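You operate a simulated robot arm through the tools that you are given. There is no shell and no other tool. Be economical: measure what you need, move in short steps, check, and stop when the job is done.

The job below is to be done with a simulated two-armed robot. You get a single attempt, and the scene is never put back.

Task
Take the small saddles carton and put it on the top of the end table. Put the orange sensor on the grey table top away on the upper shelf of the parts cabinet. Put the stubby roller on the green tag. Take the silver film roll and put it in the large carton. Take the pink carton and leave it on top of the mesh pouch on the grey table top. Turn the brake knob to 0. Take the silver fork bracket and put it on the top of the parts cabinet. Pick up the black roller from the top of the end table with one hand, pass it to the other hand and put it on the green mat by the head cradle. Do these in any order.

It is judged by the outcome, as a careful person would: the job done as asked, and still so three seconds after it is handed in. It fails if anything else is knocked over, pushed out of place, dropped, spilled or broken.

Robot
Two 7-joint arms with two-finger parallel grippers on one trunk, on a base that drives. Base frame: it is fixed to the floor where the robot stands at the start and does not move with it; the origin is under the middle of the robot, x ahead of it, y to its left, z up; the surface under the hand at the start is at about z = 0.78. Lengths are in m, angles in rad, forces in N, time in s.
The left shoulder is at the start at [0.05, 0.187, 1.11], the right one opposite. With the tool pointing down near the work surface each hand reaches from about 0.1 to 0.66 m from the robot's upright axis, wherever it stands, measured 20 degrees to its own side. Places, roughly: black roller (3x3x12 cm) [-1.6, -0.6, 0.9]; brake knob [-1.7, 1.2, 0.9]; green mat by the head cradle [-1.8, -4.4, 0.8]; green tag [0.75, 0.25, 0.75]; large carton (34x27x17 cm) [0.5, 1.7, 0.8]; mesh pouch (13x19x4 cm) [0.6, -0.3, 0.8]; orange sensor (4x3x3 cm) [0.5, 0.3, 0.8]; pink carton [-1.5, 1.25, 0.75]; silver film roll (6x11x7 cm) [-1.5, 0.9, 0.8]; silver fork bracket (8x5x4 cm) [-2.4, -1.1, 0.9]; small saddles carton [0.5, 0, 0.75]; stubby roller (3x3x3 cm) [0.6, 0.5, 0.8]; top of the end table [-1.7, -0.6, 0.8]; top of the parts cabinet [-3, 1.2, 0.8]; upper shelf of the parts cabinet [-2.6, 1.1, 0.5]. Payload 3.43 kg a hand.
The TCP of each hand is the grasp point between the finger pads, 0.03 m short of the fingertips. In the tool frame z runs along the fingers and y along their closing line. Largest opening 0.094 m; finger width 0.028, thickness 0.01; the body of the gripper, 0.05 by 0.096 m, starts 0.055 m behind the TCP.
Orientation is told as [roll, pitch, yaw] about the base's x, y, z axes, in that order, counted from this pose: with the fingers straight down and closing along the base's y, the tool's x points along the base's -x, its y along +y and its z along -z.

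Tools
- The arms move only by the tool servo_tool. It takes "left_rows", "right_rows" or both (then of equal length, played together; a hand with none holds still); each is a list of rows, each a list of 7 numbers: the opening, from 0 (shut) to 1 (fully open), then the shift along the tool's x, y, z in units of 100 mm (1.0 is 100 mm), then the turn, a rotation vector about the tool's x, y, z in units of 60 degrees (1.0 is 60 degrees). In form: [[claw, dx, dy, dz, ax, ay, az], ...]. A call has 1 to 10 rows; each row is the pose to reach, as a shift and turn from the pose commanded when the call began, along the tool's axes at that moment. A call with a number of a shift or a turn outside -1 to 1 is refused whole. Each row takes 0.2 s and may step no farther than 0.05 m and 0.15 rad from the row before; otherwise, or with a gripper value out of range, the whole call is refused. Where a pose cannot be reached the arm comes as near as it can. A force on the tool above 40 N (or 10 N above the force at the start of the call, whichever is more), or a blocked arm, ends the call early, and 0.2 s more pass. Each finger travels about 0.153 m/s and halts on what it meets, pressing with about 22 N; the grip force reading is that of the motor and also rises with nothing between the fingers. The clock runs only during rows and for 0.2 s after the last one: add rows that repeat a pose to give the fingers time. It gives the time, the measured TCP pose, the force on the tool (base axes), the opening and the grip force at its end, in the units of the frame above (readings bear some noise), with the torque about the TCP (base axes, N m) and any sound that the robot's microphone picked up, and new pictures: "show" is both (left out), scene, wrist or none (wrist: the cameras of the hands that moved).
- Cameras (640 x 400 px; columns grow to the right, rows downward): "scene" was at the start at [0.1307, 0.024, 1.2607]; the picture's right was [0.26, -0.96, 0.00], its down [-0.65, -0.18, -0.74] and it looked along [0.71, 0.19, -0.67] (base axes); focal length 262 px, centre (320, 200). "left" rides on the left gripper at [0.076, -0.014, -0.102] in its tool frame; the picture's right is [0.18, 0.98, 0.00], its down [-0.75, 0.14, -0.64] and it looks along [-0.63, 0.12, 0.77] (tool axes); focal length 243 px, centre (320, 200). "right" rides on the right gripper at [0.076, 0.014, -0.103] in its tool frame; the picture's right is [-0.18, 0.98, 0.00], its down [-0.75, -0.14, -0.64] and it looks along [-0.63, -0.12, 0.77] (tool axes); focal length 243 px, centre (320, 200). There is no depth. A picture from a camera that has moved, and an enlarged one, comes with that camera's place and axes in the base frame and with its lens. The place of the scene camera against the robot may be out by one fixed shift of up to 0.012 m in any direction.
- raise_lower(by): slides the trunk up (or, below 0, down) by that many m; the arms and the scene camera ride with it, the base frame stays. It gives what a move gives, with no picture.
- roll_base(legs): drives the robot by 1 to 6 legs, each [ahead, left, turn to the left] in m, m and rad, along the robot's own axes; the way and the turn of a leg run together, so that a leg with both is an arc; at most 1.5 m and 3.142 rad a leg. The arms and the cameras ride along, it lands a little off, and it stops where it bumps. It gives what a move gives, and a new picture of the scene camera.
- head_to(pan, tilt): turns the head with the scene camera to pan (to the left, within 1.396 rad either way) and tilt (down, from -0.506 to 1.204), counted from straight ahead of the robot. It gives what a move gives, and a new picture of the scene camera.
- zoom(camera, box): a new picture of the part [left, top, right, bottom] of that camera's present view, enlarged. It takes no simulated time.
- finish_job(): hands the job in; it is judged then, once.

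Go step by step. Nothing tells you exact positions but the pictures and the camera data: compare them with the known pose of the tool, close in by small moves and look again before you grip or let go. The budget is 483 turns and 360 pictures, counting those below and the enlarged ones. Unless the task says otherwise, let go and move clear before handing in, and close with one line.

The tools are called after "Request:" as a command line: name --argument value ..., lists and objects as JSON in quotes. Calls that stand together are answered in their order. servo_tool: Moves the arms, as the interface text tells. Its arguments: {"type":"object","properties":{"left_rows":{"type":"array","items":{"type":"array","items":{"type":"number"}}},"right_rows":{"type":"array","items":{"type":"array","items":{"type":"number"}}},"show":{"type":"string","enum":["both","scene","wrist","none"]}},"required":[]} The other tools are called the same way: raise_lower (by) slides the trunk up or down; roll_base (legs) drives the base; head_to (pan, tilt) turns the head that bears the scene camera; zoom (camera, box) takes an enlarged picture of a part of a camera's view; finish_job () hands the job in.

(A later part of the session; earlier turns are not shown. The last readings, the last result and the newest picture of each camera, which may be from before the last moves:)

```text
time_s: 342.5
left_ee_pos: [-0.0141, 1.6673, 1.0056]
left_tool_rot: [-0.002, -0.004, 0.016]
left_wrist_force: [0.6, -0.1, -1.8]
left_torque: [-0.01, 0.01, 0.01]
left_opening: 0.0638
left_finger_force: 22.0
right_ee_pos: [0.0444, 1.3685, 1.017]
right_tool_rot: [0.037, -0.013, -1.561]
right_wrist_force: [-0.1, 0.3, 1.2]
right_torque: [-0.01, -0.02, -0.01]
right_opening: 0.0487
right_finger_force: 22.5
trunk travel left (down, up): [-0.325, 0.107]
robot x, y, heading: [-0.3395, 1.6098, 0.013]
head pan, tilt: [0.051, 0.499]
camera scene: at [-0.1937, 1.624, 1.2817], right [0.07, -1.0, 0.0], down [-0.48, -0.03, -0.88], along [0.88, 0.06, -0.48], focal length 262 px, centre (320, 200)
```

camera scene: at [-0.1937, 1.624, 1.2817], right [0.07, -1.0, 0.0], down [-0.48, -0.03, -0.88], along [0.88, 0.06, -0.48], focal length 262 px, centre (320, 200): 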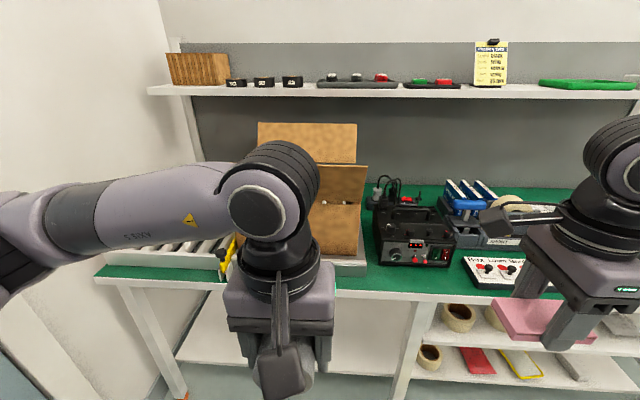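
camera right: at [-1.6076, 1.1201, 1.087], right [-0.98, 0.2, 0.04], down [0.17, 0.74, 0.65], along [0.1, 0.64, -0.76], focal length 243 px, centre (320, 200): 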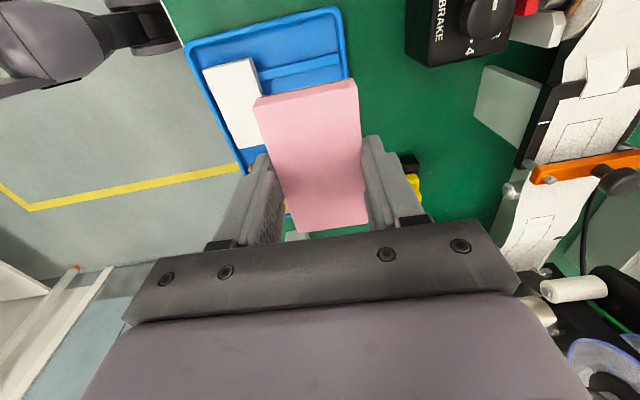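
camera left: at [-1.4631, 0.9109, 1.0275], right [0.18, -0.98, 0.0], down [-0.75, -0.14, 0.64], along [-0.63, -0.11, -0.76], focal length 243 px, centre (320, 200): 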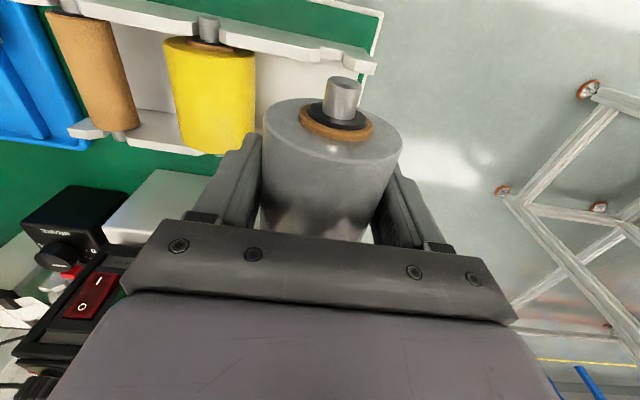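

Request:
servo_tool --left_rows '[[0.4, 0, 0.4, -0.2, 0, 0, 0], [0.4, 0, 0.8, -0.4, 0, 0, 0], [0.4, 0, 1.0, -0.8, 0, 0, 0], [0.4, 0, 1.0, -1.0, 0, 0, 0]]' --show "none"

Request:
servo_tool --left_rows '[[0.4, 0, 0.4, 0, 0, 0, 0], [0.4, 0, 0.8, 0, 0, 0, 0], [0.4, 0, 1.0, 0, 0, 0, 0]]' --show "scene"

```text
time_s: 343.5
left_ee_pos: [-0.017, 1.7678, 1.1029]
left_tool_rot: [-0.001, -0.004, 0.017]
left_wrist_force: [0.5, 0.1, -1.8]
left_torque: [0.0, -0.01, -0.05]
left_opening: 0.0639
left_finger_force: 21.9
right_ee_pos: [0.0432, 1.3684, 1.0177]
right_tool_rot: [0.037, -0.012, -1.562]
right_wrist_force: [0.5, -0.4, 0.0]
right_torque: [-0.04, 0.01, 0.02]
right_opening: 0.0487
right_finger_force: 22.2
trunk travel left (down, up): [-0.325, 0.107]
robot x, y, heading: [-0.3346, 1.616, 0.009]
head pan, tilt: [0.051, 0.499]
```

```text
time_s: 344.3
left_ee_pos: [-0.0167, 1.8662, 1.1044]
left_tool_rot: [-0.003, -0.005, 0.017]
left_wrist_force: [0.7, 0.2, -2.8]
left_torque: [-0.02, 0.02, -0.04]
left_opening: 0.0639
left_finger_force: 21.9
right_ee_pos: [0.044, 1.368, 1.0182]
right_tool_rot: [0.038, -0.011, -1.562]
right_wrist_force: [-0.6, 0.2, -0.4]
right_torque: [-0.03, 0.0, -0.02]
right_opening: 0.0487
right_finger_force: 21.8
trunk travel left (down, up): [-0.325, 0.107]
robot x, y, heading: [-0.3352, 1.6159, 0.013]
head pan, tilt: [0.051, 0.499]
camera scene: at [-0.1938, 1.6241, 1.2817], right [0.07, -1.0, 0.0], down [-0.48, -0.03, -0.88], along [0.88, 0.06, -0.48], focal length 262 px, centre (320, 200)
```

scene: 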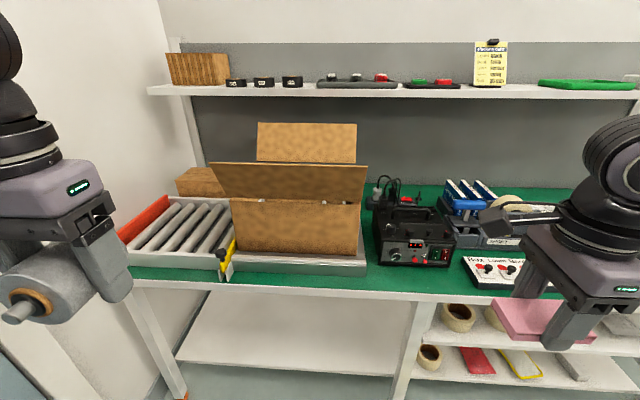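

Request:
zoom --camera "scene" --box '[160, 90, 400, 290]'

Request:
raise_lower --by 0.1

Request:
head_to --pan 0.1 --tilt 0.6

```text
2.00 times, centred on (280, 190) of scene
camera zoom: at [-0.1938, 1.6241, 1.2817], right [0.07, -1.0, 0.0], down [-0.48, -0.03, -0.88], along [0.88, 0.06, -0.48], focal length 523 px, centre (400, 220)
```

zoom: 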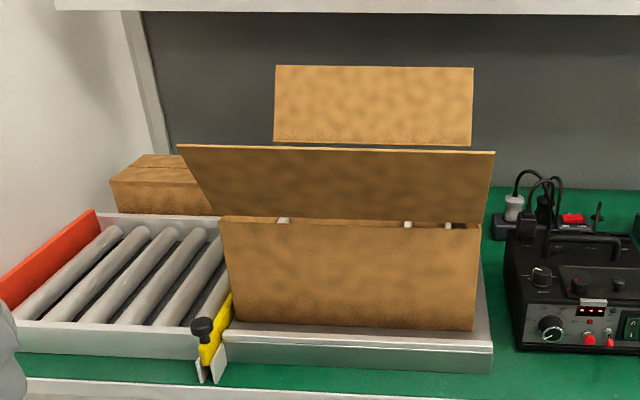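

```text
time_s: 345.6
left_ee_pos: [-0.0181, 1.8666, 1.2034]
left_tool_rot: [-0.002, -0.005, 0.018]
left_wrist_force: [-0.1, 0.2, -2.1]
left_torque: [0.03, -0.05, 0.02]
left_opening: 0.0641
left_finger_force: 21.9
right_ee_pos: [0.0434, 1.3695, 1.1192]
right_tool_rot: [0.038, -0.012, -1.561]
right_wrist_force: [0.0, 0.2, 0.0]
right_torque: [0.02, -0.03, 0.02]
right_opening: 0.0483
right_finger_force: 21.7
trunk travel left (down, up): [-0.425, 0.007]
robot x, y, heading: [-0.3332, 1.6138, 0.016]
head pan, tilt: [0.051, 0.499]
```

```text
time_s: 346.3
left_ee_pos: [-0.0173, 1.8663, 1.204]
left_tool_rot: [-0.001, -0.004, 0.017]
left_wrist_force: [0.5, -0.7, -2.2]
left_torque: [-0.03, 0.0, 0.03]
left_opening: 0.0639
left_finger_force: 21.7
right_ee_pos: [0.0452, 1.3685, 1.1185]
right_tool_rot: [0.037, -0.011, -1.561]
right_wrist_force: [-0.1, 0.7, -0.4]
right_torque: [0.0, 0.04, 0.01]
right_opening: 0.0486
right_finger_force: 22.2
trunk travel left (down, up): [-0.425, 0.007]
robot x, y, heading: [-0.3359, 1.6132, 0.017]
head pan, tilt: [0.099, 0.6]
camera scene: at [-0.1967, 1.6281, 1.3726], right [0.11, -0.99, 0.0], down [-0.56, -0.06, -0.83], along [0.82, 0.09, -0.56], focal length 262 px, centre (320, 200)
```

scene: 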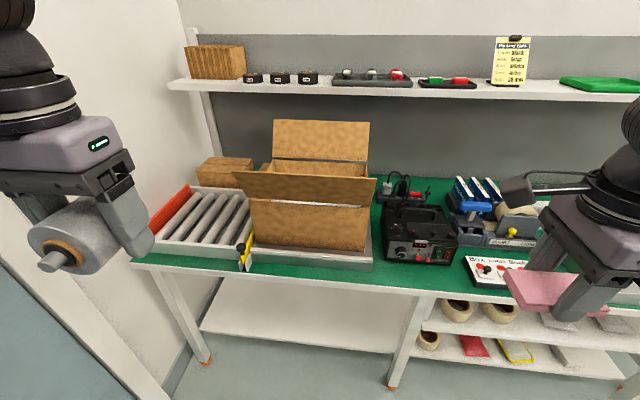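

The front flap leans towards me up to z≈1.1; the carton spans x 0.36–0.63, y 1.55–1.89. With the trunk raised I'll drive up and enter from above.

Request:
roll_base --legs '[[0, -0.07, 0], [0.3, 0, 0]]'

Request:
servo_tool --left_rows '[[0.4, -0.4, -0.1, -0.1, 0, 0, 0], [0.4, -0.8, -0.3, -0.1, 0, 0, 0], [0.4, -1.0, -0.6, -0.1, 0, 0, 0], [0.4, -1.0, -0.8, -0.1, 0, 0, 0]]'

```text
time_s: 349.2
left_ee_pos: [0.2801, 1.8025, 1.2035]
left_tool_rot: [-0.001, -0.002, 0.02]
left_wrist_force: [0.4, 0.1, -1.8]
left_torque: [0.0, 0.01, -0.02]
left_opening: 0.0638
left_finger_force: 21.9
right_ee_pos: [0.3411, 1.3038, 1.1175]
right_tool_rot: [0.034, -0.013, -1.561]
right_wrist_force: [-0.5, -0.3, 0.2]
right_torque: [-0.01, -0.01, -0.03]
right_opening: 0.0486
right_finger_force: 21.6
trunk travel left (down, up): [-0.425, 0.007]
robot x, y, heading: [-0.0377, 1.5492, 0.017]
head pan, tilt: [0.099, 0.6]
camera scene: at [0.1007, 1.5643, 1.3725], right [0.12, -0.99, 0.0], down [-0.56, -0.07, -0.82], along [0.82, 0.1, -0.57], focal length 262 px, centre (320, 200)
```

scene: 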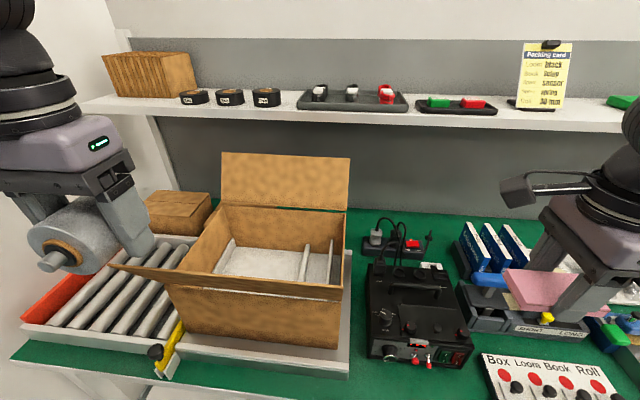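

```text
time_s: 350.2
left_ee_pos: [0.3845, 1.7219, 1.2149]
left_tool_rot: [-0.002, -0.005, 0.02]
left_wrist_force: [-0.3, 0.6, -2.0]
left_torque: [0.0, 0.02, -0.04]
left_opening: 0.0641
left_finger_force: 22.3
right_ee_pos: [0.3413, 1.3044, 1.1181]
right_tool_rot: [0.037, -0.012, -1.561]
right_wrist_force: [-0.5, -0.3, -0.3]
right_torque: [0.01, -0.02, 0.01]
right_opening: 0.0485
right_finger_force: 22.1
trunk travel left (down, up): [-0.425, 0.007]
robot x, y, heading: [-0.0364, 1.5527, 0.018]
head pan, tilt: [0.099, 0.6]
camera scene: at [0.1, 1.5641, 1.3726], right [0.12, -0.99, 0.0], down [-0.56, -0.07, -0.83], along [0.82, 0.1, -0.56], focal length 262 px, centre (320, 200)
camera left: at [0.3077, 1.7066, 1.3175], right [-0.2, 0.98, 0.0], down [0.75, 0.16, 0.65], along [0.63, 0.13, -0.76], focal length 243 px, centre (320, 200)
```

scene: 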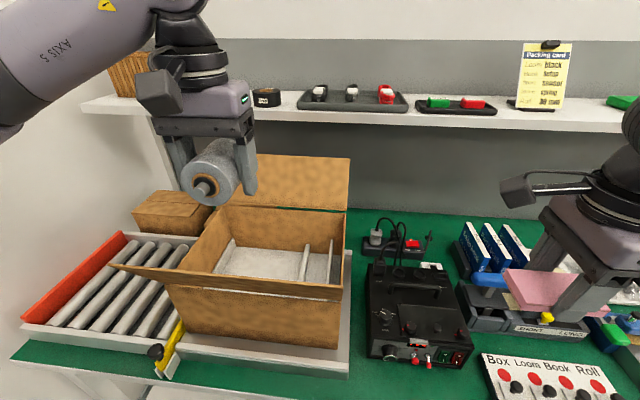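
left: 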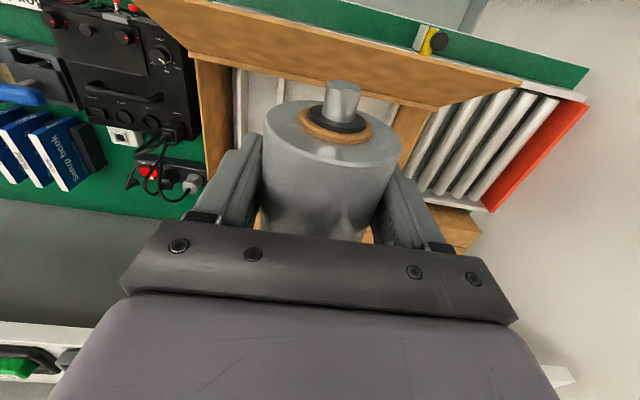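

The carton's large compartment spans about y 1.69–1.89, x 0.38–0.65. I'll bring the roll over its centre [0.515, 1.79].

Request:
servo_tool --left_rows '[[0.4, -0.4, 0.2, 0, 0, 0, 0], [0.4, -0.8, 0.4, 0, 0, 0, 0], [0.4, -1.0, 0.65, 0, 0, 0, 0]]' --show "none"

Request:
servo_tool --left_rows '[[0.4, -0.3, 0, 0.1, 0, 0, 0], [0.4, -0.3, 0, 0.5, 0, 0, 0], [0.4, -0.3, 0, 0.9, 0, 0, 0], [0.4, -0.3, 0, 0.9, 0, 0, 0]]'

```text
time_s: 351.0
left_ee_pos: [0.4768, 1.7933, 1.2155]
left_tool_rot: [-0.003, -0.004, 0.02]
left_wrist_force: [0.3, -0.1, -1.9]
left_torque: [0.02, -0.01, 0.0]
left_opening: 0.0638
left_finger_force: 21.8
right_ee_pos: [0.3418, 1.3059, 1.1177]
right_tool_rot: [0.037, -0.012, -1.56]
right_wrist_force: [0.0, 0.0, -0.4]
right_torque: [-0.01, -0.02, -0.01]
right_opening: 0.0489
right_finger_force: 21.8
trunk travel left (down, up): [-0.425, 0.007]
robot x, y, heading: [-0.0374, 1.5517, 0.016]
head pan, tilt: [0.099, 0.6]
```

```text
time_s: 352.0
left_ee_pos: [0.509, 1.7936, 1.1237]
left_tool_rot: [-0.004, -0.004, 0.019]
left_wrist_force: [-0.8, -0.6, -2.4]
left_torque: [0.03, -0.03, -0.01]
left_opening: 0.0639
left_finger_force: 22.5
right_ee_pos: [0.3408, 1.3058, 1.1187]
right_tool_rot: [0.035, -0.013, -1.561]
right_wrist_force: [0.8, -0.1, -0.6]
right_torque: [0.0, -0.02, 0.02]
right_opening: 0.0486
right_finger_force: 21.9
trunk travel left (down, up): [-0.425, 0.007]
robot x, y, heading: [-0.0366, 1.5525, 0.015]
head pan, tilt: [0.099, 0.6]
camera scene: at [0.0999, 1.5643, 1.3727], right [0.12, -0.99, 0.0], down [-0.56, -0.07, -0.83], along [0.82, 0.1, -0.56], focal length 262 px, centre (320, 200)
camera left: at [0.4334, 1.7768, 1.2265], right [-0.2, 0.98, 0.0], down [0.75, 0.16, 0.65], along [0.63, 0.13, -0.76], focal length 243 px, centre (320, 200)
```

scene: 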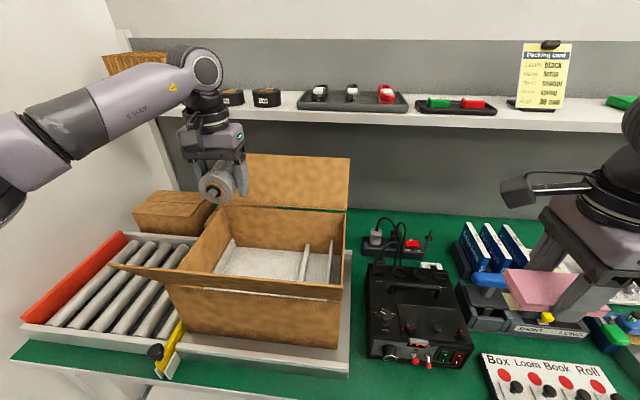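
left: 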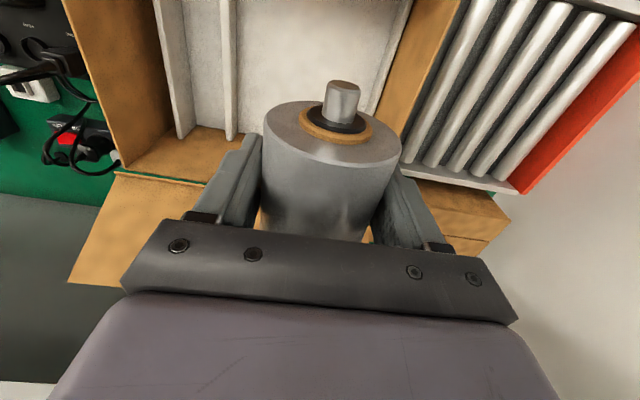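

Request:
servo_tool --left_rows '[[0.4, 0, -0.1, 0.4, 0, 0, 0], [0.4, 0, -0.1, 0.8, 0, 0, 0], [0.4, 0, -0.1, 1.0, 0, 0, 0], [0.4, 0, -0.1, 1.0, 0, 0, 0]]'

```text
time_s: 353.0
left_ee_pos: [0.5092, 1.7823, 1.0264]
left_tool_rot: [-0.001, -0.005, 0.019]
left_wrist_force: [-0.4, 0.3, -1.6]
left_torque: [-0.02, 0.01, 0.01]
left_opening: 0.064
left_finger_force: 22.1
right_ee_pos: [0.3412, 1.3044, 1.1184]
right_tool_rot: [0.036, -0.011, -1.562]
right_wrist_force: [-0.3, 0.2, 0.2]
right_torque: [0.01, -0.01, -0.03]
right_opening: 0.0486
right_finger_force: 21.7
trunk travel left (down, up): [-0.425, 0.007]
robot x, y, heading: [-0.0351, 1.5529, 0.018]
head pan, tilt: [0.099, 0.6]
camera scene: at [0.1, 1.5644, 1.3726], right [0.12, -0.99, 0.0], down [-0.56, -0.07, -0.83], along [0.82, 0.1, -0.57], focal length 262 px, centre (320, 200)
camera left: at [0.4329, 1.7674, 1.1281], right [-0.2, 0.98, 0.0], down [0.75, 0.16, 0.65], along [0.63, 0.13, -0.76], focal length 243 px, centre (320, 200)
```

scene: 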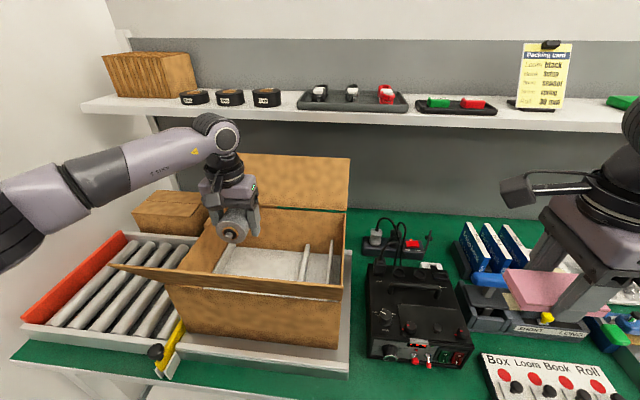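
left: 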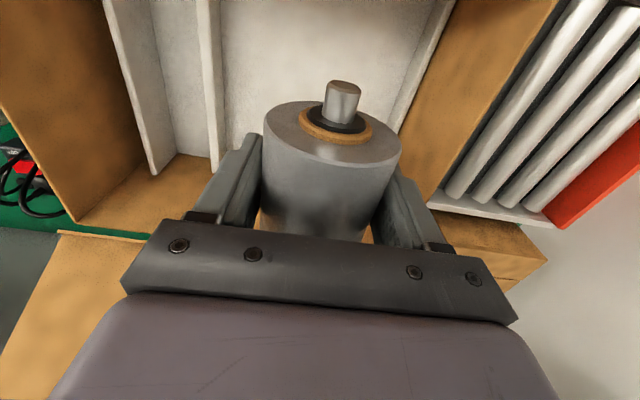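

Request:
servo_tool --left_rows '[[0.4, 0, 0, 0.4, 0, 0, 0], [0.4, 0, 0, 0.8, 0, 0, 0], [0.4, 0, 0, 1.0, 0, 0, 0], [0.4, 0, 0, 1.0, 0, 0, 0]]'

Request:
zoom --camera "scene" --box '[0, 90, 360, 360]'

```text
time_s: 354.0
left_ee_pos: [0.5107, 1.7835, 0.9247]
left_tool_rot: [0.0, -0.006, 0.02]
left_wrist_force: [0.2, 0.5, -2.2]
left_torque: [0.01, 0.0, 0.04]
left_opening: 0.064
left_finger_force: 21.4
right_ee_pos: [0.3419, 1.304, 1.1163]
right_tool_rot: [0.037, -0.012, -1.559]
right_wrist_force: [-0.2, 0.2, 0.3]
right_torque: [0.03, -0.01, -0.01]
right_opening: 0.0485
right_finger_force: 21.9
trunk travel left (down, up): [-0.425, 0.007]
robot x, y, heading: [-0.0389, 1.5513, 0.016]
head pan, tilt: [0.099, 0.6]
camera scene: at [0.1, 1.5643, 1.3726], right [0.12, -0.99, 0.0], down [-0.56, -0.07, -0.82], along [0.82, 0.1, -0.57], focal length 262 px, centre (320, 200)
camera left: at [0.4347, 1.7676, 1.0273], right [-0.2, 0.98, 0.0], down [0.75, 0.16, 0.65], along [0.63, 0.13, -0.76], focal length 243 px, centre (320, 200)
```

scene: 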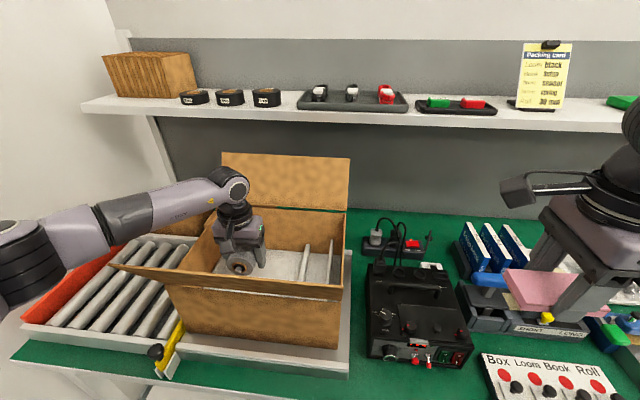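
left: 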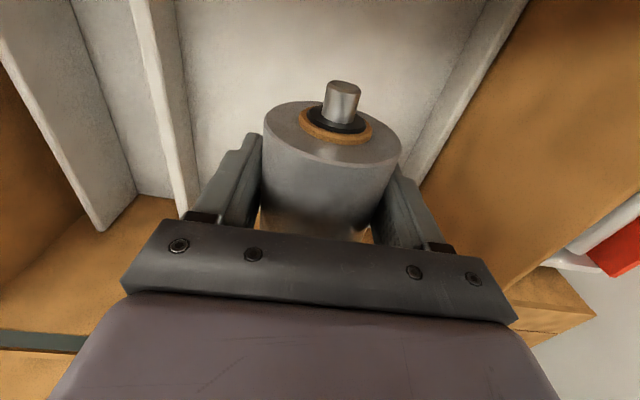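

```text
1.48 times, centred on (180, 225) of scene
camera zoom: at [0.1, 1.5643, 1.3726], right [0.12, -0.99, 0.0], down [-0.56, -0.07, -0.82], along [0.82, 0.1, -0.57], focal length 388 px, centre (527, 163)
```

zoom: 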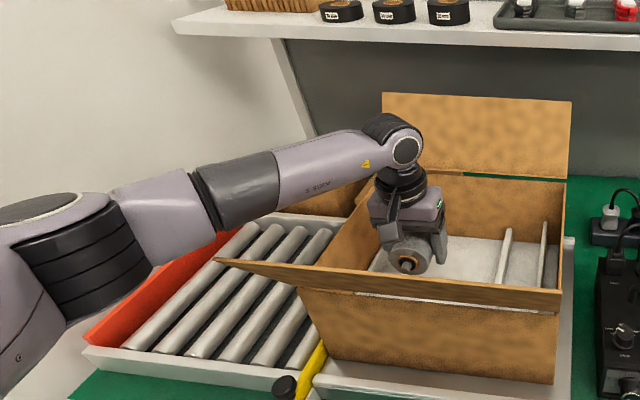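

Request:
servo_tool --left_rows '[[0.4, 0, 0, 0.15, 0, 0, 0], [0.4, 0, 0, 0.3, 0, 0, 0], [0.4, 0, 0, 0.45, 0, 0, 0], [0.4, 0, 0, 0.45, 0, 0, 0]]'

```text
time_s: 355.0
left_ee_pos: [0.5096, 1.7822, 0.8787]
left_tool_rot: [-0.003, -0.005, 0.019]
left_wrist_force: [-0.1, -0.3, -2.0]
left_torque: [0.02, -0.03, -0.01]
left_opening: 0.0641
left_finger_force: 22.5
right_ee_pos: [0.3415, 1.3047, 1.1183]
right_tool_rot: [0.037, -0.012, -1.561]
right_wrist_force: [-0.1, 0.7, -0.3]
right_torque: [-0.01, -0.06, -0.01]
right_opening: 0.0487
right_finger_force: 22.4
trunk travel left (down, up): [-0.425, 0.007]
robot x, y, heading: [-0.0375, 1.551, 0.015]
head pan, tilt: [0.099, 0.6]
camera scene: at [0.1001, 1.5643, 1.3726], right [0.12, -0.99, 0.0], down [-0.56, -0.07, -0.82], along [0.82, 0.1, -0.57], focal length 262 px, centre (320, 200)
camera left: at [0.4341, 1.7665, 0.9815], right [-0.2, 0.98, 0.0], down [0.75, 0.16, 0.65], along [0.63, 0.13, -0.76], focal length 243 px, centre (320, 200)
```

scene: 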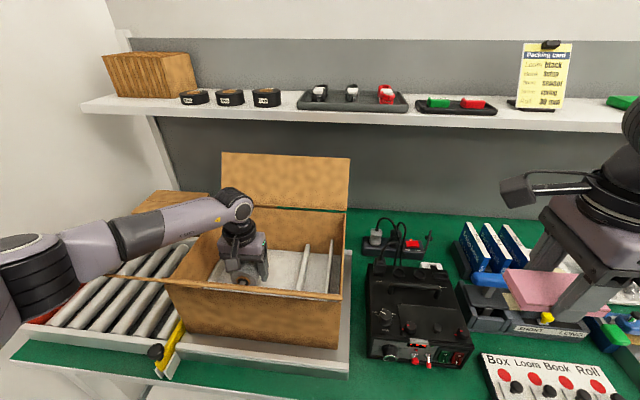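
left: 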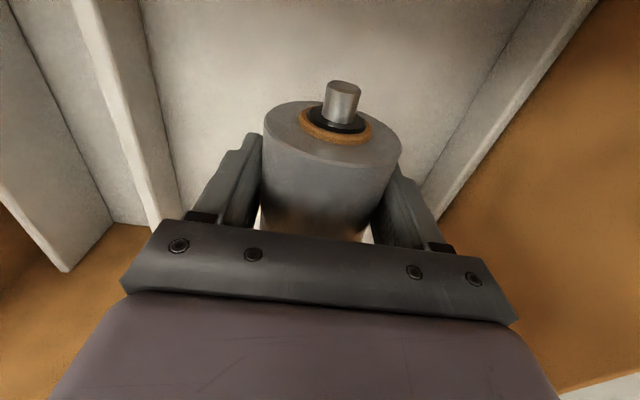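

Request:
servo_tool --left_rows '[[0.4, 0, 0, 0.1, 0, 0, 0], [0.4, 0, 0, 0.18, 0, 0, 0], [0.4, 0, 0, 0.18, 0, 0, 0]]' --show "none"

Request:
servo_tool --left_rows '[[0.4, 0, 0, 0.08, 0, 0, 0], [0.4, 0, 0, 0.14, 0, 0, 0], [0.4, 0, 0, 0.14, 0, 0, 0]]'

```text
time_s: 355.8
left_ee_pos: [0.5111, 1.7809, 0.8605]
left_tool_rot: [-0.002, -0.003, 0.02]
left_wrist_force: [0.1, 0.1, -1.1]
left_torque: [-0.02, 0.02, -0.01]
left_opening: 0.064
left_finger_force: 21.9
right_ee_pos: [0.3411, 1.3047, 1.1192]
right_tool_rot: [0.039, -0.013, -1.56]
right_wrist_force: [0.5, 0.0, 0.3]
right_torque: [-0.02, 0.0, 0.01]
right_opening: 0.0485
right_finger_force: 21.5
trunk travel left (down, up): [-0.425, 0.007]
robot x, y, heading: [-0.0372, 1.5519, 0.016]
head pan, tilt: [0.099, 0.6]
```

```text
time_s: 356.6
left_ee_pos: [0.5092, 1.7819, 0.8476]
left_tool_rot: [-0.002, -0.004, 0.021]
left_wrist_force: [-0.7, -0.7, -1.5]
left_torque: [0.0, -0.01, 0.02]
left_opening: 0.0638
left_finger_force: 21.8
right_ee_pos: [0.3409, 1.3037, 1.118]
right_tool_rot: [0.038, -0.013, -1.56]
right_wrist_force: [-0.2, -0.1, 0.2]
right_torque: [-0.02, 0.0, -0.02]
right_opening: 0.0486
right_finger_force: 22.0
trunk travel left (down, up): [-0.425, 0.007]
robot x, y, heading: [-0.0412, 1.5535, 0.022]
head pan, tilt: [0.099, 0.6]
camera scene: at [0.1001, 1.5643, 1.3726], right [0.12, -0.99, 0.0], down [-0.56, -0.07, -0.82], along [0.82, 0.1, -0.57], focal length 262 px, centre (320, 200)
camera left: at [0.434, 1.7662, 0.9504], right [-0.2, 0.98, 0.0], down [0.75, 0.16, 0.64], along [0.63, 0.13, -0.76], focal length 243 px, centre (320, 200)
```

scene: 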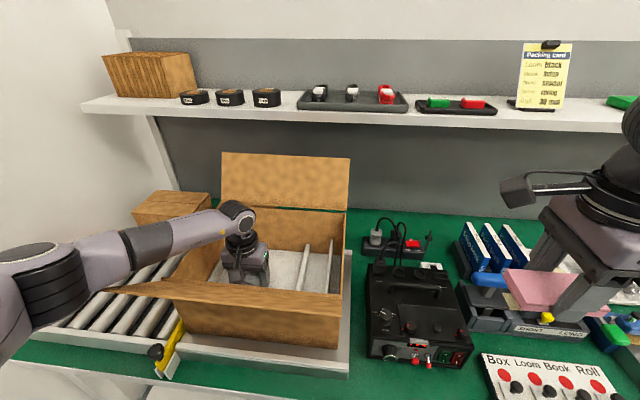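
left: 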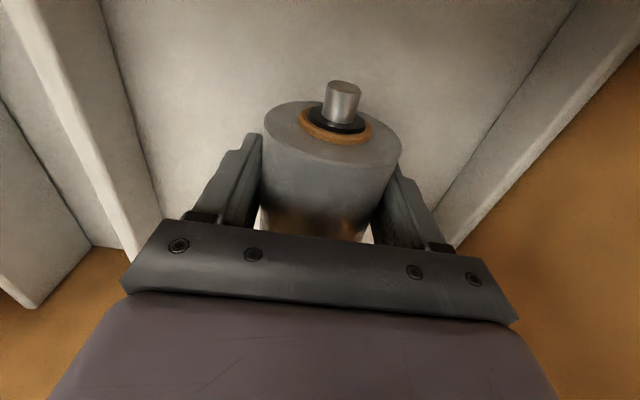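

Request:
servo_tool --left_rows '[[0.4, 0, 0, 0.06, 0, 0, 0], [0.4, 0, 0, 0.06, 0, 0, 0]]' --show "none"

Request:
servo_tool --left_rows '[[0.4, 0, 0, 0.06, 0, 0, 0], [0.4, 0, 0, 0.06, 0, 0, 0]]' --show "none"

Request:
zoom --camera "scene" --box '[0, 150, 360, 380]'

```text
time_s: 357.2
left_ee_pos: [0.5105, 1.7823, 0.8431]
left_tool_rot: [-0.001, -0.004, 0.018]
left_wrist_force: [0.1, 0.0, -2.1]
left_torque: [0.03, -0.01, 0.01]
left_opening: 0.064
left_finger_force: 21.9
right_ee_pos: [0.3414, 1.3044, 1.1184]
right_tool_rot: [0.036, -0.011, -1.561]
right_wrist_force: [-0.7, 0.1, 0.0]
right_torque: [0.03, 0.02, -0.03]
right_opening: 0.0486
right_finger_force: 22.0
trunk travel left (down, up): [-0.425, 0.007]
robot x, y, heading: [-0.0406, 1.5524, 0.019]
head pan, tilt: [0.099, 0.6]
```

```text
time_s: 357.8
left_ee_pos: [0.5108, 1.7819, 0.8367]
left_tool_rot: [-0.001, -0.005, 0.018]
left_wrist_force: [-0.1, 0.2, -2.0]
left_torque: [0.0, 0.01, 0.01]
left_opening: 0.064
left_finger_force: 21.5
right_ee_pos: [0.3409, 1.3038, 1.119]
right_tool_rot: [0.037, -0.012, -1.561]
right_wrist_force: [-0.4, -0.6, -0.9]
right_torque: [0.01, -0.01, -0.02]
right_opening: 0.0486
right_finger_force: 21.9
trunk travel left (down, up): [-0.425, 0.007]
robot x, y, heading: [-0.0396, 1.5508, 0.014]
head pan, tilt: [0.099, 0.6]
```

```text
1.74 times, centred on (180, 265) of scene
camera zoom: at [0.1001, 1.5643, 1.3726], right [0.12, -0.99, 0.0], down [-0.56, -0.07, -0.82], along [0.82, 0.1, -0.57], focal length 455 px, centre (564, 87)
```

zoom: 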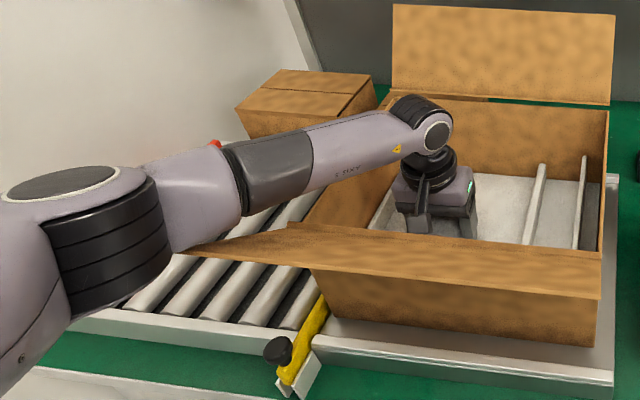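

Request:
servo_tool --left_rows '[[0.4, 0, 0, 0.06, 0, 0, 0], [0.4, 0, 0, 0.1, 0, 0, 0], [0.4, 0, 0, 0.1, 0, 0, 0]]' --show "none"

```text
time_s: 358.7
left_ee_pos: [0.5126, 1.7814, 0.8354]
left_tool_rot: [-0.002, -0.014, 0.022]
left_wrist_force: [-6.3, 0.8, 17.5]
left_torque: [0.49, 0.43, 0.16]
left_opening: 0.0641
left_finger_force: 21.9
right_ee_pos: [0.34, 1.3035, 1.1191]
right_tool_rot: [0.037, -0.009, -1.56]
right_wrist_force: [0.2, 0.3, 0.7]
right_torque: [0.0, 0.0, -0.03]
right_opening: 0.0487
right_finger_force: 22.1
trunk travel left (down, up): [-0.425, 0.007]
robot x, y, heading: [-0.0346, 1.5511, 0.022]
head pan, tilt: [0.099, 0.6]
stopped in row 3 (left hand): the force on the tool passed its limit at 41 N (the readings are from after the stop); the commanded pose is now the measured one
```

Contact with the carton floor. I'll ease off, open gently and rise straight out.

Request:
servo_tool --left_rows '[[0.4, 0, 0, -0.04, 0, 0, 0], [0.75, 0, 0, -0.03, 0, 0, 0], [0.85, 0, 0, -0.03, 0, 0, 0], [0.85, 0, 0, -0.03, 0, 0, 0]]' --show "wrist"

```text
time_s: 359.7
left_ee_pos: [0.5121, 1.7817, 0.8353]
left_tool_rot: [-0.001, -0.012, 0.021]
left_wrist_force: [0.1, -3.3, 6.7]
left_torque: [0.18, 0.06, 0.01]
left_opening: 0.0774
left_finger_force: 0.1
right_ee_pos: [0.3393, 1.3045, 1.1179]
right_tool_rot: [0.038, -0.01, -1.559]
right_wrist_force: [0.0, 0.1, -0.3]
right_torque: [-0.01, -0.01, -0.01]
right_opening: 0.0486
right_finger_force: 21.8
trunk travel left (down, up): [-0.425, 0.007]
robot x, y, heading: [-0.0411, 1.5484, 0.015]
head pan, tilt: [0.099, 0.6]
camera left: at [0.4351, 1.7659, 0.9363], right [-0.2, 0.98, 0.0], down [0.74, 0.16, 0.65], along [0.64, 0.13, -0.76], focal length 243 px, centre (320, 200)
```

left: 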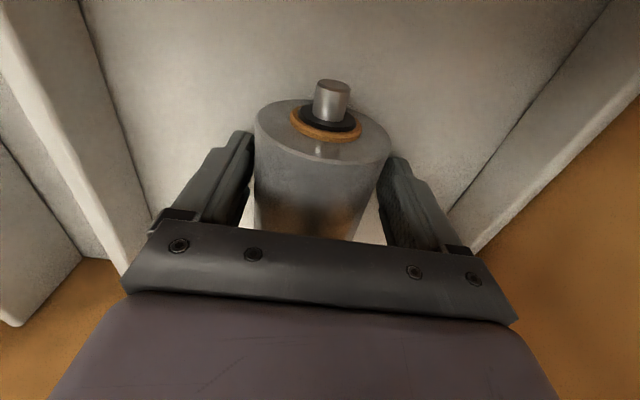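

Request:
servo_tool --left_rows '[[0.85, 0, 0, -0.2, 0, 0, 0], [0.85, 0, 0, -0.5, 0, 0, 0], [0.85, 0, 0, -1.0, 0, 0, 0]]' --show "none"

Request:
servo_tool --left_rows '[[0.85, 0, 0, -0.4, 0, 0, 0], [0.85, 0, 0, -0.8, 0, 0, 0], [0.85, 0, 0, -1.0, 0, 0, 0]]' --show "none"

Request:
servo_tool --left_rows '[[0.85, 0, 0, -0.4, 0, 0, 0], [0.85, 0, 0, -0.8, 0, 0, 0], [0.85, 0, 0, -1.0, 0, 0, 0]]'

```text
time_s: 360.5
left_ee_pos: [0.5078, 1.7834, 0.9334]
left_tool_rot: [0.0, -0.009, 0.023]
left_wrist_force: [0.4, 0.0, -0.1]
left_torque: [0.01, -0.01, -0.05]
left_opening: 0.0796
left_finger_force: 0.1
right_ee_pos: [0.3405, 1.3034, 1.1179]
right_tool_rot: [0.036, -0.013, -1.557]
right_wrist_force: [-0.4, 0.4, -0.5]
right_torque: [0.0, -0.01, 0.0]
right_opening: 0.0485
right_finger_force: 21.7
trunk travel left (down, up): [-0.425, 0.007]
robot x, y, heading: [-0.0416, 1.5518, 0.016]
head pan, tilt: [0.099, 0.6]
```

```text
time_s: 361.3
left_ee_pos: [0.5091, 1.7814, 1.0323]
left_tool_rot: [-0.001, -0.009, 0.022]
left_wrist_force: [-0.1, 0.2, 0.1]
left_torque: [-0.02, -0.01, -0.01]
left_opening: 0.0798
left_finger_force: 0.1
right_ee_pos: [0.3419, 1.3047, 1.1191]
right_tool_rot: [0.037, -0.012, -1.558]
right_wrist_force: [-0.2, -0.9, 0.2]
right_torque: [0.02, 0.02, 0.01]
right_opening: 0.0487
right_finger_force: 22.3
trunk travel left (down, up): [-0.425, 0.007]
robot x, y, heading: [-0.038, 1.5516, 0.02]
head pan, tilt: [0.099, 0.6]
```

```text
time_s: 362.1
left_ee_pos: [0.5075, 1.7845, 1.1339]
left_tool_rot: [-0.001, -0.01, 0.02]
left_wrist_force: [1.0, 0.6, 0.3]
left_torque: [0.02, 0.01, -0.01]
left_opening: 0.0799
left_finger_force: 0.0
right_ee_pos: [0.341, 1.3044, 1.1183]
right_tool_rot: [0.037, -0.013, -1.559]
right_wrist_force: [-0.4, 0.3, -1.4]
right_torque: [0.03, 0.02, 0.01]
right_opening: 0.0488
right_finger_force: 21.6
trunk travel left (down, up): [-0.425, 0.007]
robot x, y, heading: [-0.0388, 1.5483, 0.018]
head pan, tilt: [0.099, 0.6]
camera scene: at [0.0996, 1.5643, 1.3726], right [0.12, -0.99, 0.0], down [-0.56, -0.07, -0.83], along [0.82, 0.1, -0.56], focal length 262 px, centre (320, 200)
camera left: at [0.4309, 1.7691, 1.2357], right [-0.21, 0.98, 0.0], down [0.74, 0.16, 0.65], along [0.64, 0.13, -0.76], focal length 243 px, centre (320, 200)
```

scene: 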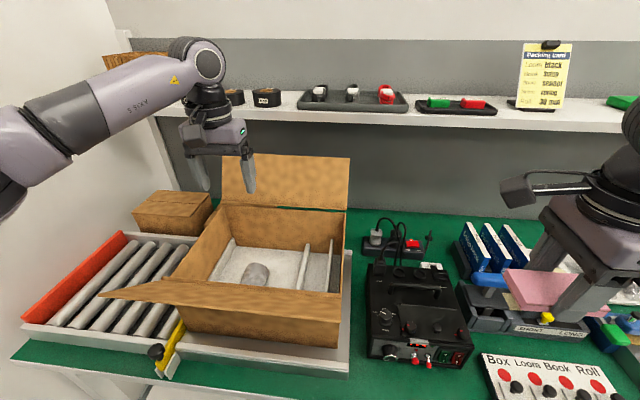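
left: 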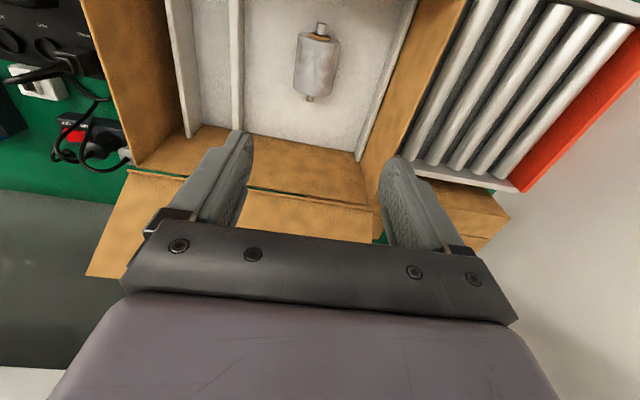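

The film roll lies in the large carton. I'll raise, back off and go to the grey table for the pink carton.

Request:
servo_tool --left_rows '[[0.6, 0, 0, -0.4, 0, 0, 0], [0.6, 0, 0, -0.7, 0, 0, 0], [0.6, 0.4, -0.2, -0.7, 0, 0, 0], [0.6, 0.8, -0.4, -0.7, 0, 0, 0], [0.6, 1.0, -0.5, -0.7, 0, 0, 0]]' --show "none"

Request:
roll_base --legs '[[-0.3, 0, 0], [0, -1.5, 0]]'

Request:
head_to --pan -0.3 --tilt 0.7

```text
time_s: 363.3
left_ee_pos: [0.4101, 1.7326, 1.2022]
left_tool_rot: [-0.003, -0.012, 0.024]
left_wrist_force: [0.0, -0.1, 0.4]
left_torque: [0.01, -0.01, 0.0]
left_opening: 0.0565
left_finger_force: 0.1
right_ee_pos: [0.341, 1.3048, 1.119]
right_tool_rot: [0.037, -0.011, -1.557]
right_wrist_force: [-0.2, 0.3, -0.7]
right_torque: [0.03, -0.03, 0.0]
right_opening: 0.0487
right_finger_force: 21.9
trunk travel left (down, up): [-0.425, 0.007]
robot x, y, heading: [-0.0401, 1.5528, 0.015]
head pan, tilt: [0.099, 0.6]
```

```text
time_s: 378.1
left_ee_pos: [0.1346, 0.2358, 1.2019]
left_tool_rot: [0.0, -0.01, 0.011]
left_wrist_force: [-0.3, -0.4, -0.6]
left_torque: [0.02, 0.03, 0.0]
left_opening: 0.0564
left_finger_force: 0.0
right_ee_pos: [0.0598, -0.1893, 1.1177]
right_tool_rot: [0.036, -0.012, -1.571]
right_wrist_force: [-0.8, 0.6, 0.1]
right_torque: [0.02, 0.0, -0.01]
right_opening: 0.0486
right_finger_force: 22.0
trunk travel left (down, up): [-0.425, 0.007]
robot x, y, heading: [-0.318, 0.0591, 0.002]
head pan, tilt: [0.099, 0.6]
camera scene: at [-0.1781, 0.0728, 1.3726], right [0.1, -0.99, 0.0], down [-0.56, -0.06, -0.83], along [0.82, 0.09, -0.56], focal length 262 px, centre (320, 200)
```

scene: 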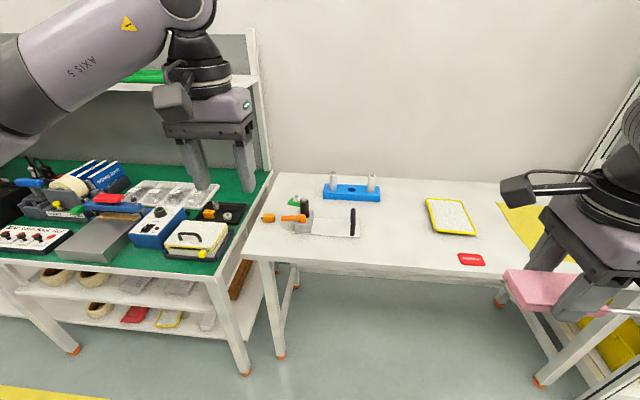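

```text
time_s: 379.0
left_ee_pos: [0.1338, 0.2357, 1.2016]
left_tool_rot: [-0.003, -0.011, 0.007]
left_wrist_force: [0.4, 0.4, 0.7]
left_torque: [0.02, 0.02, 0.0]
left_opening: 0.0564
left_finger_force: 0.0
right_ee_pos: [0.0596, -0.1888, 1.1196]
right_tool_rot: [0.037, -0.013, -1.573]
right_wrist_force: [-0.2, -0.4, 0.5]
right_torque: [-0.02, -0.06, 0.05]
right_opening: 0.0486
right_finger_force: 21.9
trunk travel left (down, up): [-0.425, 0.007]
robot x, y, heading: [-0.3171, 0.0639, 0.001]
head pan, tilt: [-0.3, 0.7]
camera scene: at [-0.1848, 0.039, 1.364], right [-0.29, -0.96, 0.0], down [-0.62, 0.19, -0.77], along [0.73, -0.22, -0.64], focal length 262 px, centre (320, 200)
```

scene: 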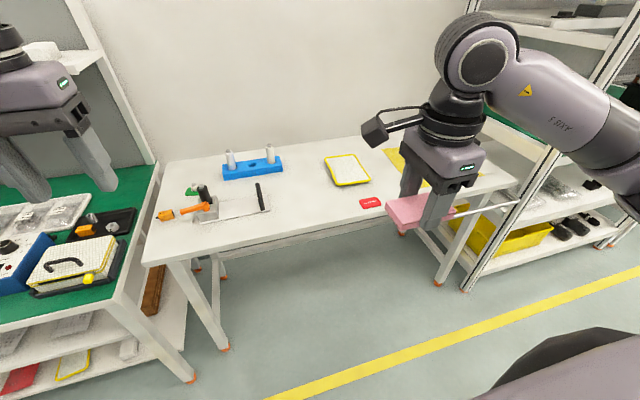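

The mesh pouch with the yellow rim is at about [0.588, -0.304]. I'll lower the trunk and drive up to the table.

Request:
raise_lower --by -0.1

Request:
roll_base --legs '[[0, -0.2, 0], [0.4, 0, 0]]'

```text
time_s: 380.3
left_ee_pos: [0.1335, 0.2366, 1.1026]
left_tool_rot: [-0.002, -0.01, 0.008]
left_wrist_force: [0.2, -0.2, -0.4]
left_torque: [0.02, 0.03, -0.01]
left_opening: 0.0564
left_finger_force: 0.0
right_ee_pos: [0.0593, -0.19, 1.0187]
right_tool_rot: [0.037, -0.012, -1.574]
right_wrist_force: [-0.2, 0.3, 0.7]
right_torque: [-0.03, -0.02, -0.03]
right_opening: 0.0485
right_finger_force: 22.2
trunk travel left (down, up): [-0.325, 0.107]
robot x, y, heading: [-0.3171, 0.0637, 0.008]
head pan, tilt: [-0.3, 0.7]
```

```text
time_s: 384.7
left_ee_pos: [0.5359, 0.0366, 1.1018]
left_tool_rot: [-0.002, -0.011, 0.0]
left_wrist_force: [-0.5, 0.5, -0.6]
left_torque: [0.0, 0.03, -0.01]
left_opening: 0.0563
left_finger_force: 0.0
right_ee_pos: [0.4583, -0.3885, 1.0167]
right_tool_rot: [0.038, -0.012, -1.579]
right_wrist_force: [-0.2, 0.1, -0.7]
right_torque: [-0.02, 0.0, 0.01]
right_opening: 0.0489
right_finger_force: 22.1
trunk travel left (down, up): [-0.325, 0.107]
robot x, y, heading: [0.0824, -0.1312, -0.006]
head pan, tilt: [-0.3, 0.7]
camera scene: at [0.2148, -0.1582, 1.2639], right [-0.3, -0.95, 0.0], down [-0.61, 0.19, -0.76], along [0.73, -0.23, -0.64], focal length 262 px, centre (320, 200)
```

scene: 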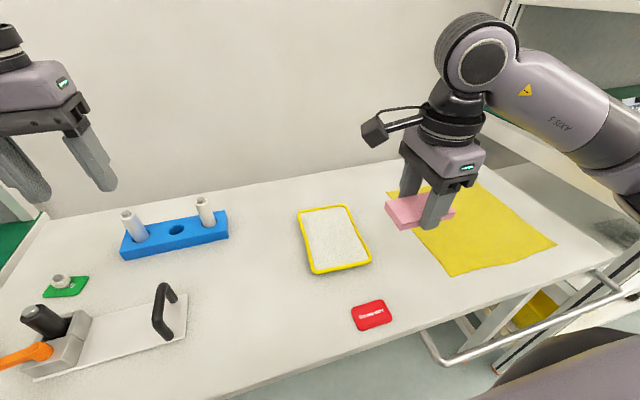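

The pouch centre is confirmed at [0.591, -0.305]. I'll move the carton over it and lower.

Request:
servo_tool --right_rows '[[0.3, 0.25, 0.4, 0, 0, 0, 0], [0.3, 0.5, 0.8, 0, 0, 0, 0], [0.3, 0.7, 1.0, 0, 0, 0, 0], [0.3, 0.83, 1.0, 0, 0, 0, 0]]' --show "none"

Request:
servo_tool --right_rows '[[0.3, 0, 0.32, 0.1, 0, 0, 0], [0.3, 0, 0.32, 0.5, 0, 0, 0], [0.3, 0, 0.32, 0.9, 0, 0, 0], [0.3, 0, 0.32, 0.9, 0, 0, 0]]'

Request:
zoom --camera "scene" --box '[250, 150, 430, 300]'

```text
time_s: 385.7
left_ee_pos: [0.534, 0.0358, 1.1015]
left_tool_rot: [-0.001, -0.011, 0.002]
left_wrist_force: [0.0, 0.6, -0.6]
left_torque: [0.04, 0.01, -0.02]
left_opening: 0.0565
left_finger_force: 0.0
right_ee_pos: [0.5586, -0.3053, 1.0227]
right_tool_rot: [0.036, -0.012, -1.581]
right_wrist_force: [0.5, -1.1, -0.6]
right_torque: [0.01, -0.02, 0.03]
right_opening: 0.0483
right_finger_force: 21.6
trunk travel left (down, up): [-0.325, 0.107]
robot x, y, heading: [0.0815, -0.1325, -0.004]
head pan, tilt: [-0.3, 0.7]
```

```text
time_s: 386.7
left_ee_pos: [0.5352, 0.0376, 1.1014]
left_tool_rot: [-0.002, -0.01, 0.0]
left_wrist_force: [0.5, -0.5, -0.4]
left_torque: [0.01, 0.02, -0.01]
left_opening: 0.0564
left_finger_force: 0.1
right_ee_pos: [0.5964, -0.3073, 0.9288]
right_tool_rot: [0.036, -0.012, -1.58]
right_wrist_force: [1.6, 0.2, 0.3]
right_torque: [-0.03, -0.01, 0.01]
right_opening: 0.0484
right_finger_force: 22.6
trunk travel left (down, up): [-0.325, 0.107]
robot x, y, heading: [0.0822, -0.1387, -0.003]
head pan, tilt: [-0.3, 0.7]
camera scene: at [0.2144, -0.1581, 1.264], right [-0.3, -0.95, 0.0], down [-0.61, 0.19, -0.76], along [0.73, -0.23, -0.64], focal length 262 px, centre (320, 200)
camera right: at [0.6067, -0.23, 1.0314], right [0.98, -0.19, 0.04], down [-0.17, -0.74, 0.65], along [-0.1, -0.64, -0.76], focal length 243 px, centre (320, 200)
```

scene: 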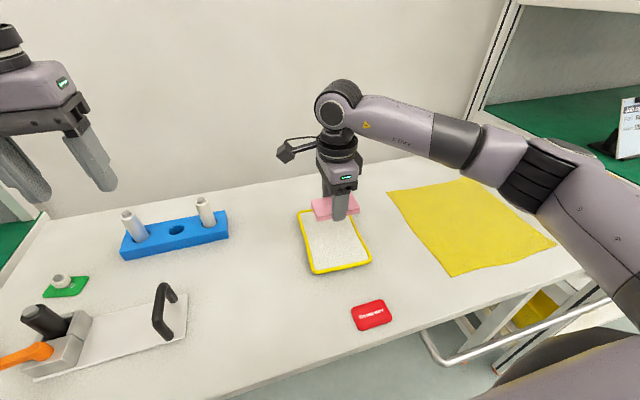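
right: 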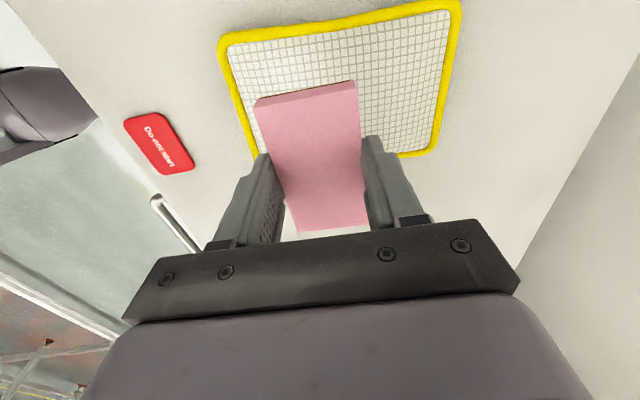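

```text
2.67 times, centred on (340, 225) of scene
camera zoom: at [0.2144, -0.1581, 1.264], right [-0.3, -0.95, 0.0], down [-0.61, 0.19, -0.76], along [0.73, -0.23, -0.64], focal length 698 px, centre (267, 133)
```

zoom: 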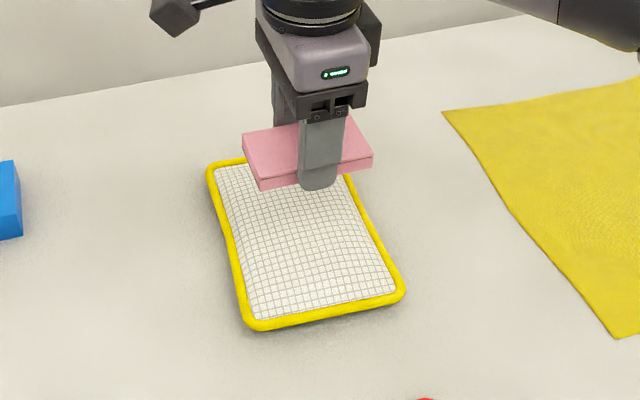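

The carton is over the pouch. I'll shift 1 cm further on and lower in small steps.

Request:
servo_tool --right_rows '[[0.3, -0.05, 0.12, 0.2, 0, 0, 0], [0.3, -0.05, 0.12, 0.4, 0, 0, 0], [0.3, -0.05, 0.12, 0.5, 0, 0, 0], [0.3, -0.05, 0.12, 0.5, 0, 0, 0]]'

Request:
zoom --camera "scene" --box '[250, 150, 430, 300]'

```text
time_s: 387.7
left_ee_pos: [0.5346, 0.0378, 1.1006]
left_tool_rot: [-0.001, -0.011, 0.0]
left_wrist_force: [0.2, -0.1, 0.4]
left_torque: [0.04, 0.01, 0.01]
left_opening: 0.0562
left_finger_force: 0.0
right_ee_pos: [0.6092, -0.3138, 0.8799]
right_tool_rot: [0.036, -0.012, -1.58]
right_wrist_force: [-0.4, -0.1, 0.2]
right_torque: [-0.04, -0.01, -0.01]
right_opening: 0.0486
right_finger_force: 22.6
trunk travel left (down, up): [-0.325, 0.107]
robot x, y, heading: [0.0778, -0.132, -0.004]
head pan, tilt: [-0.3, 0.7]
camera scene: at [0.2145, -0.1582, 1.264], right [-0.3, -0.95, 0.0], down [-0.61, 0.19, -0.76], along [0.73, -0.23, -0.64], focal length 262 px, centre (320, 200)
camera right: at [0.6185, -0.2361, 0.9828], right [0.98, -0.19, 0.04], down [-0.17, -0.74, 0.65], along [-0.1, -0.64, -0.76], focal length 243 px, centre (320, 200)
```

scene: 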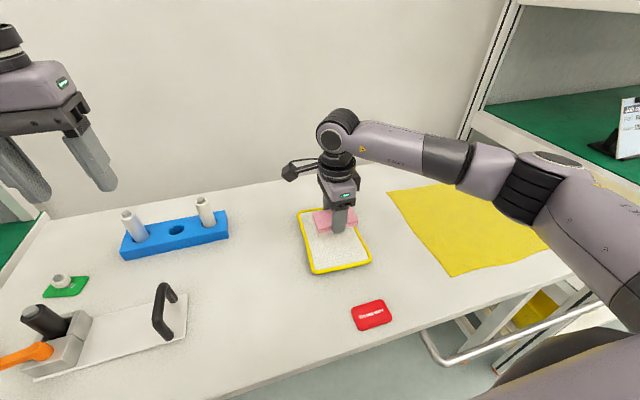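
right: 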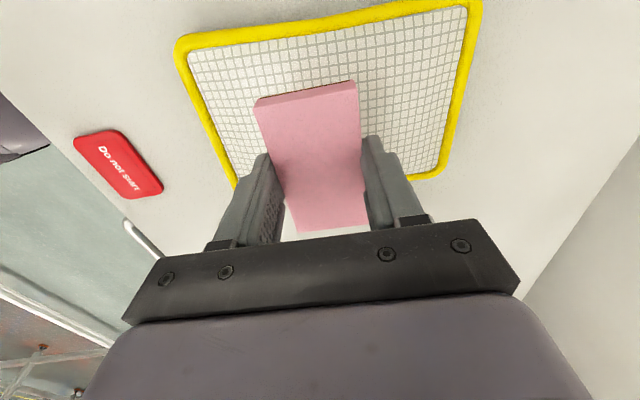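

```text
2.67 times, centred on (340, 225) of scene
camera zoom: at [0.2145, -0.1582, 1.264], right [-0.3, -0.95, 0.0], down [-0.61, 0.19, -0.76], along [0.73, -0.23, -0.64], focal length 698 px, centre (267, 133)
```

zoom: 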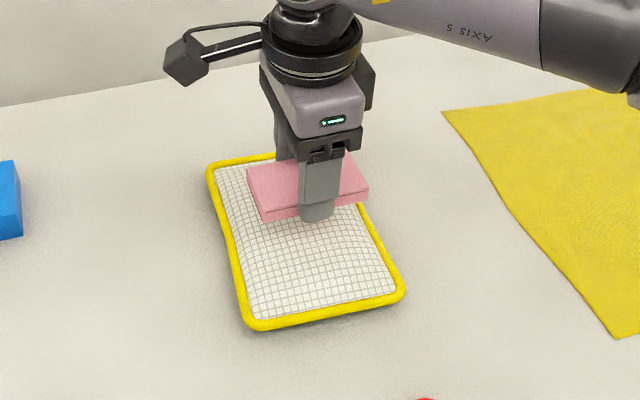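

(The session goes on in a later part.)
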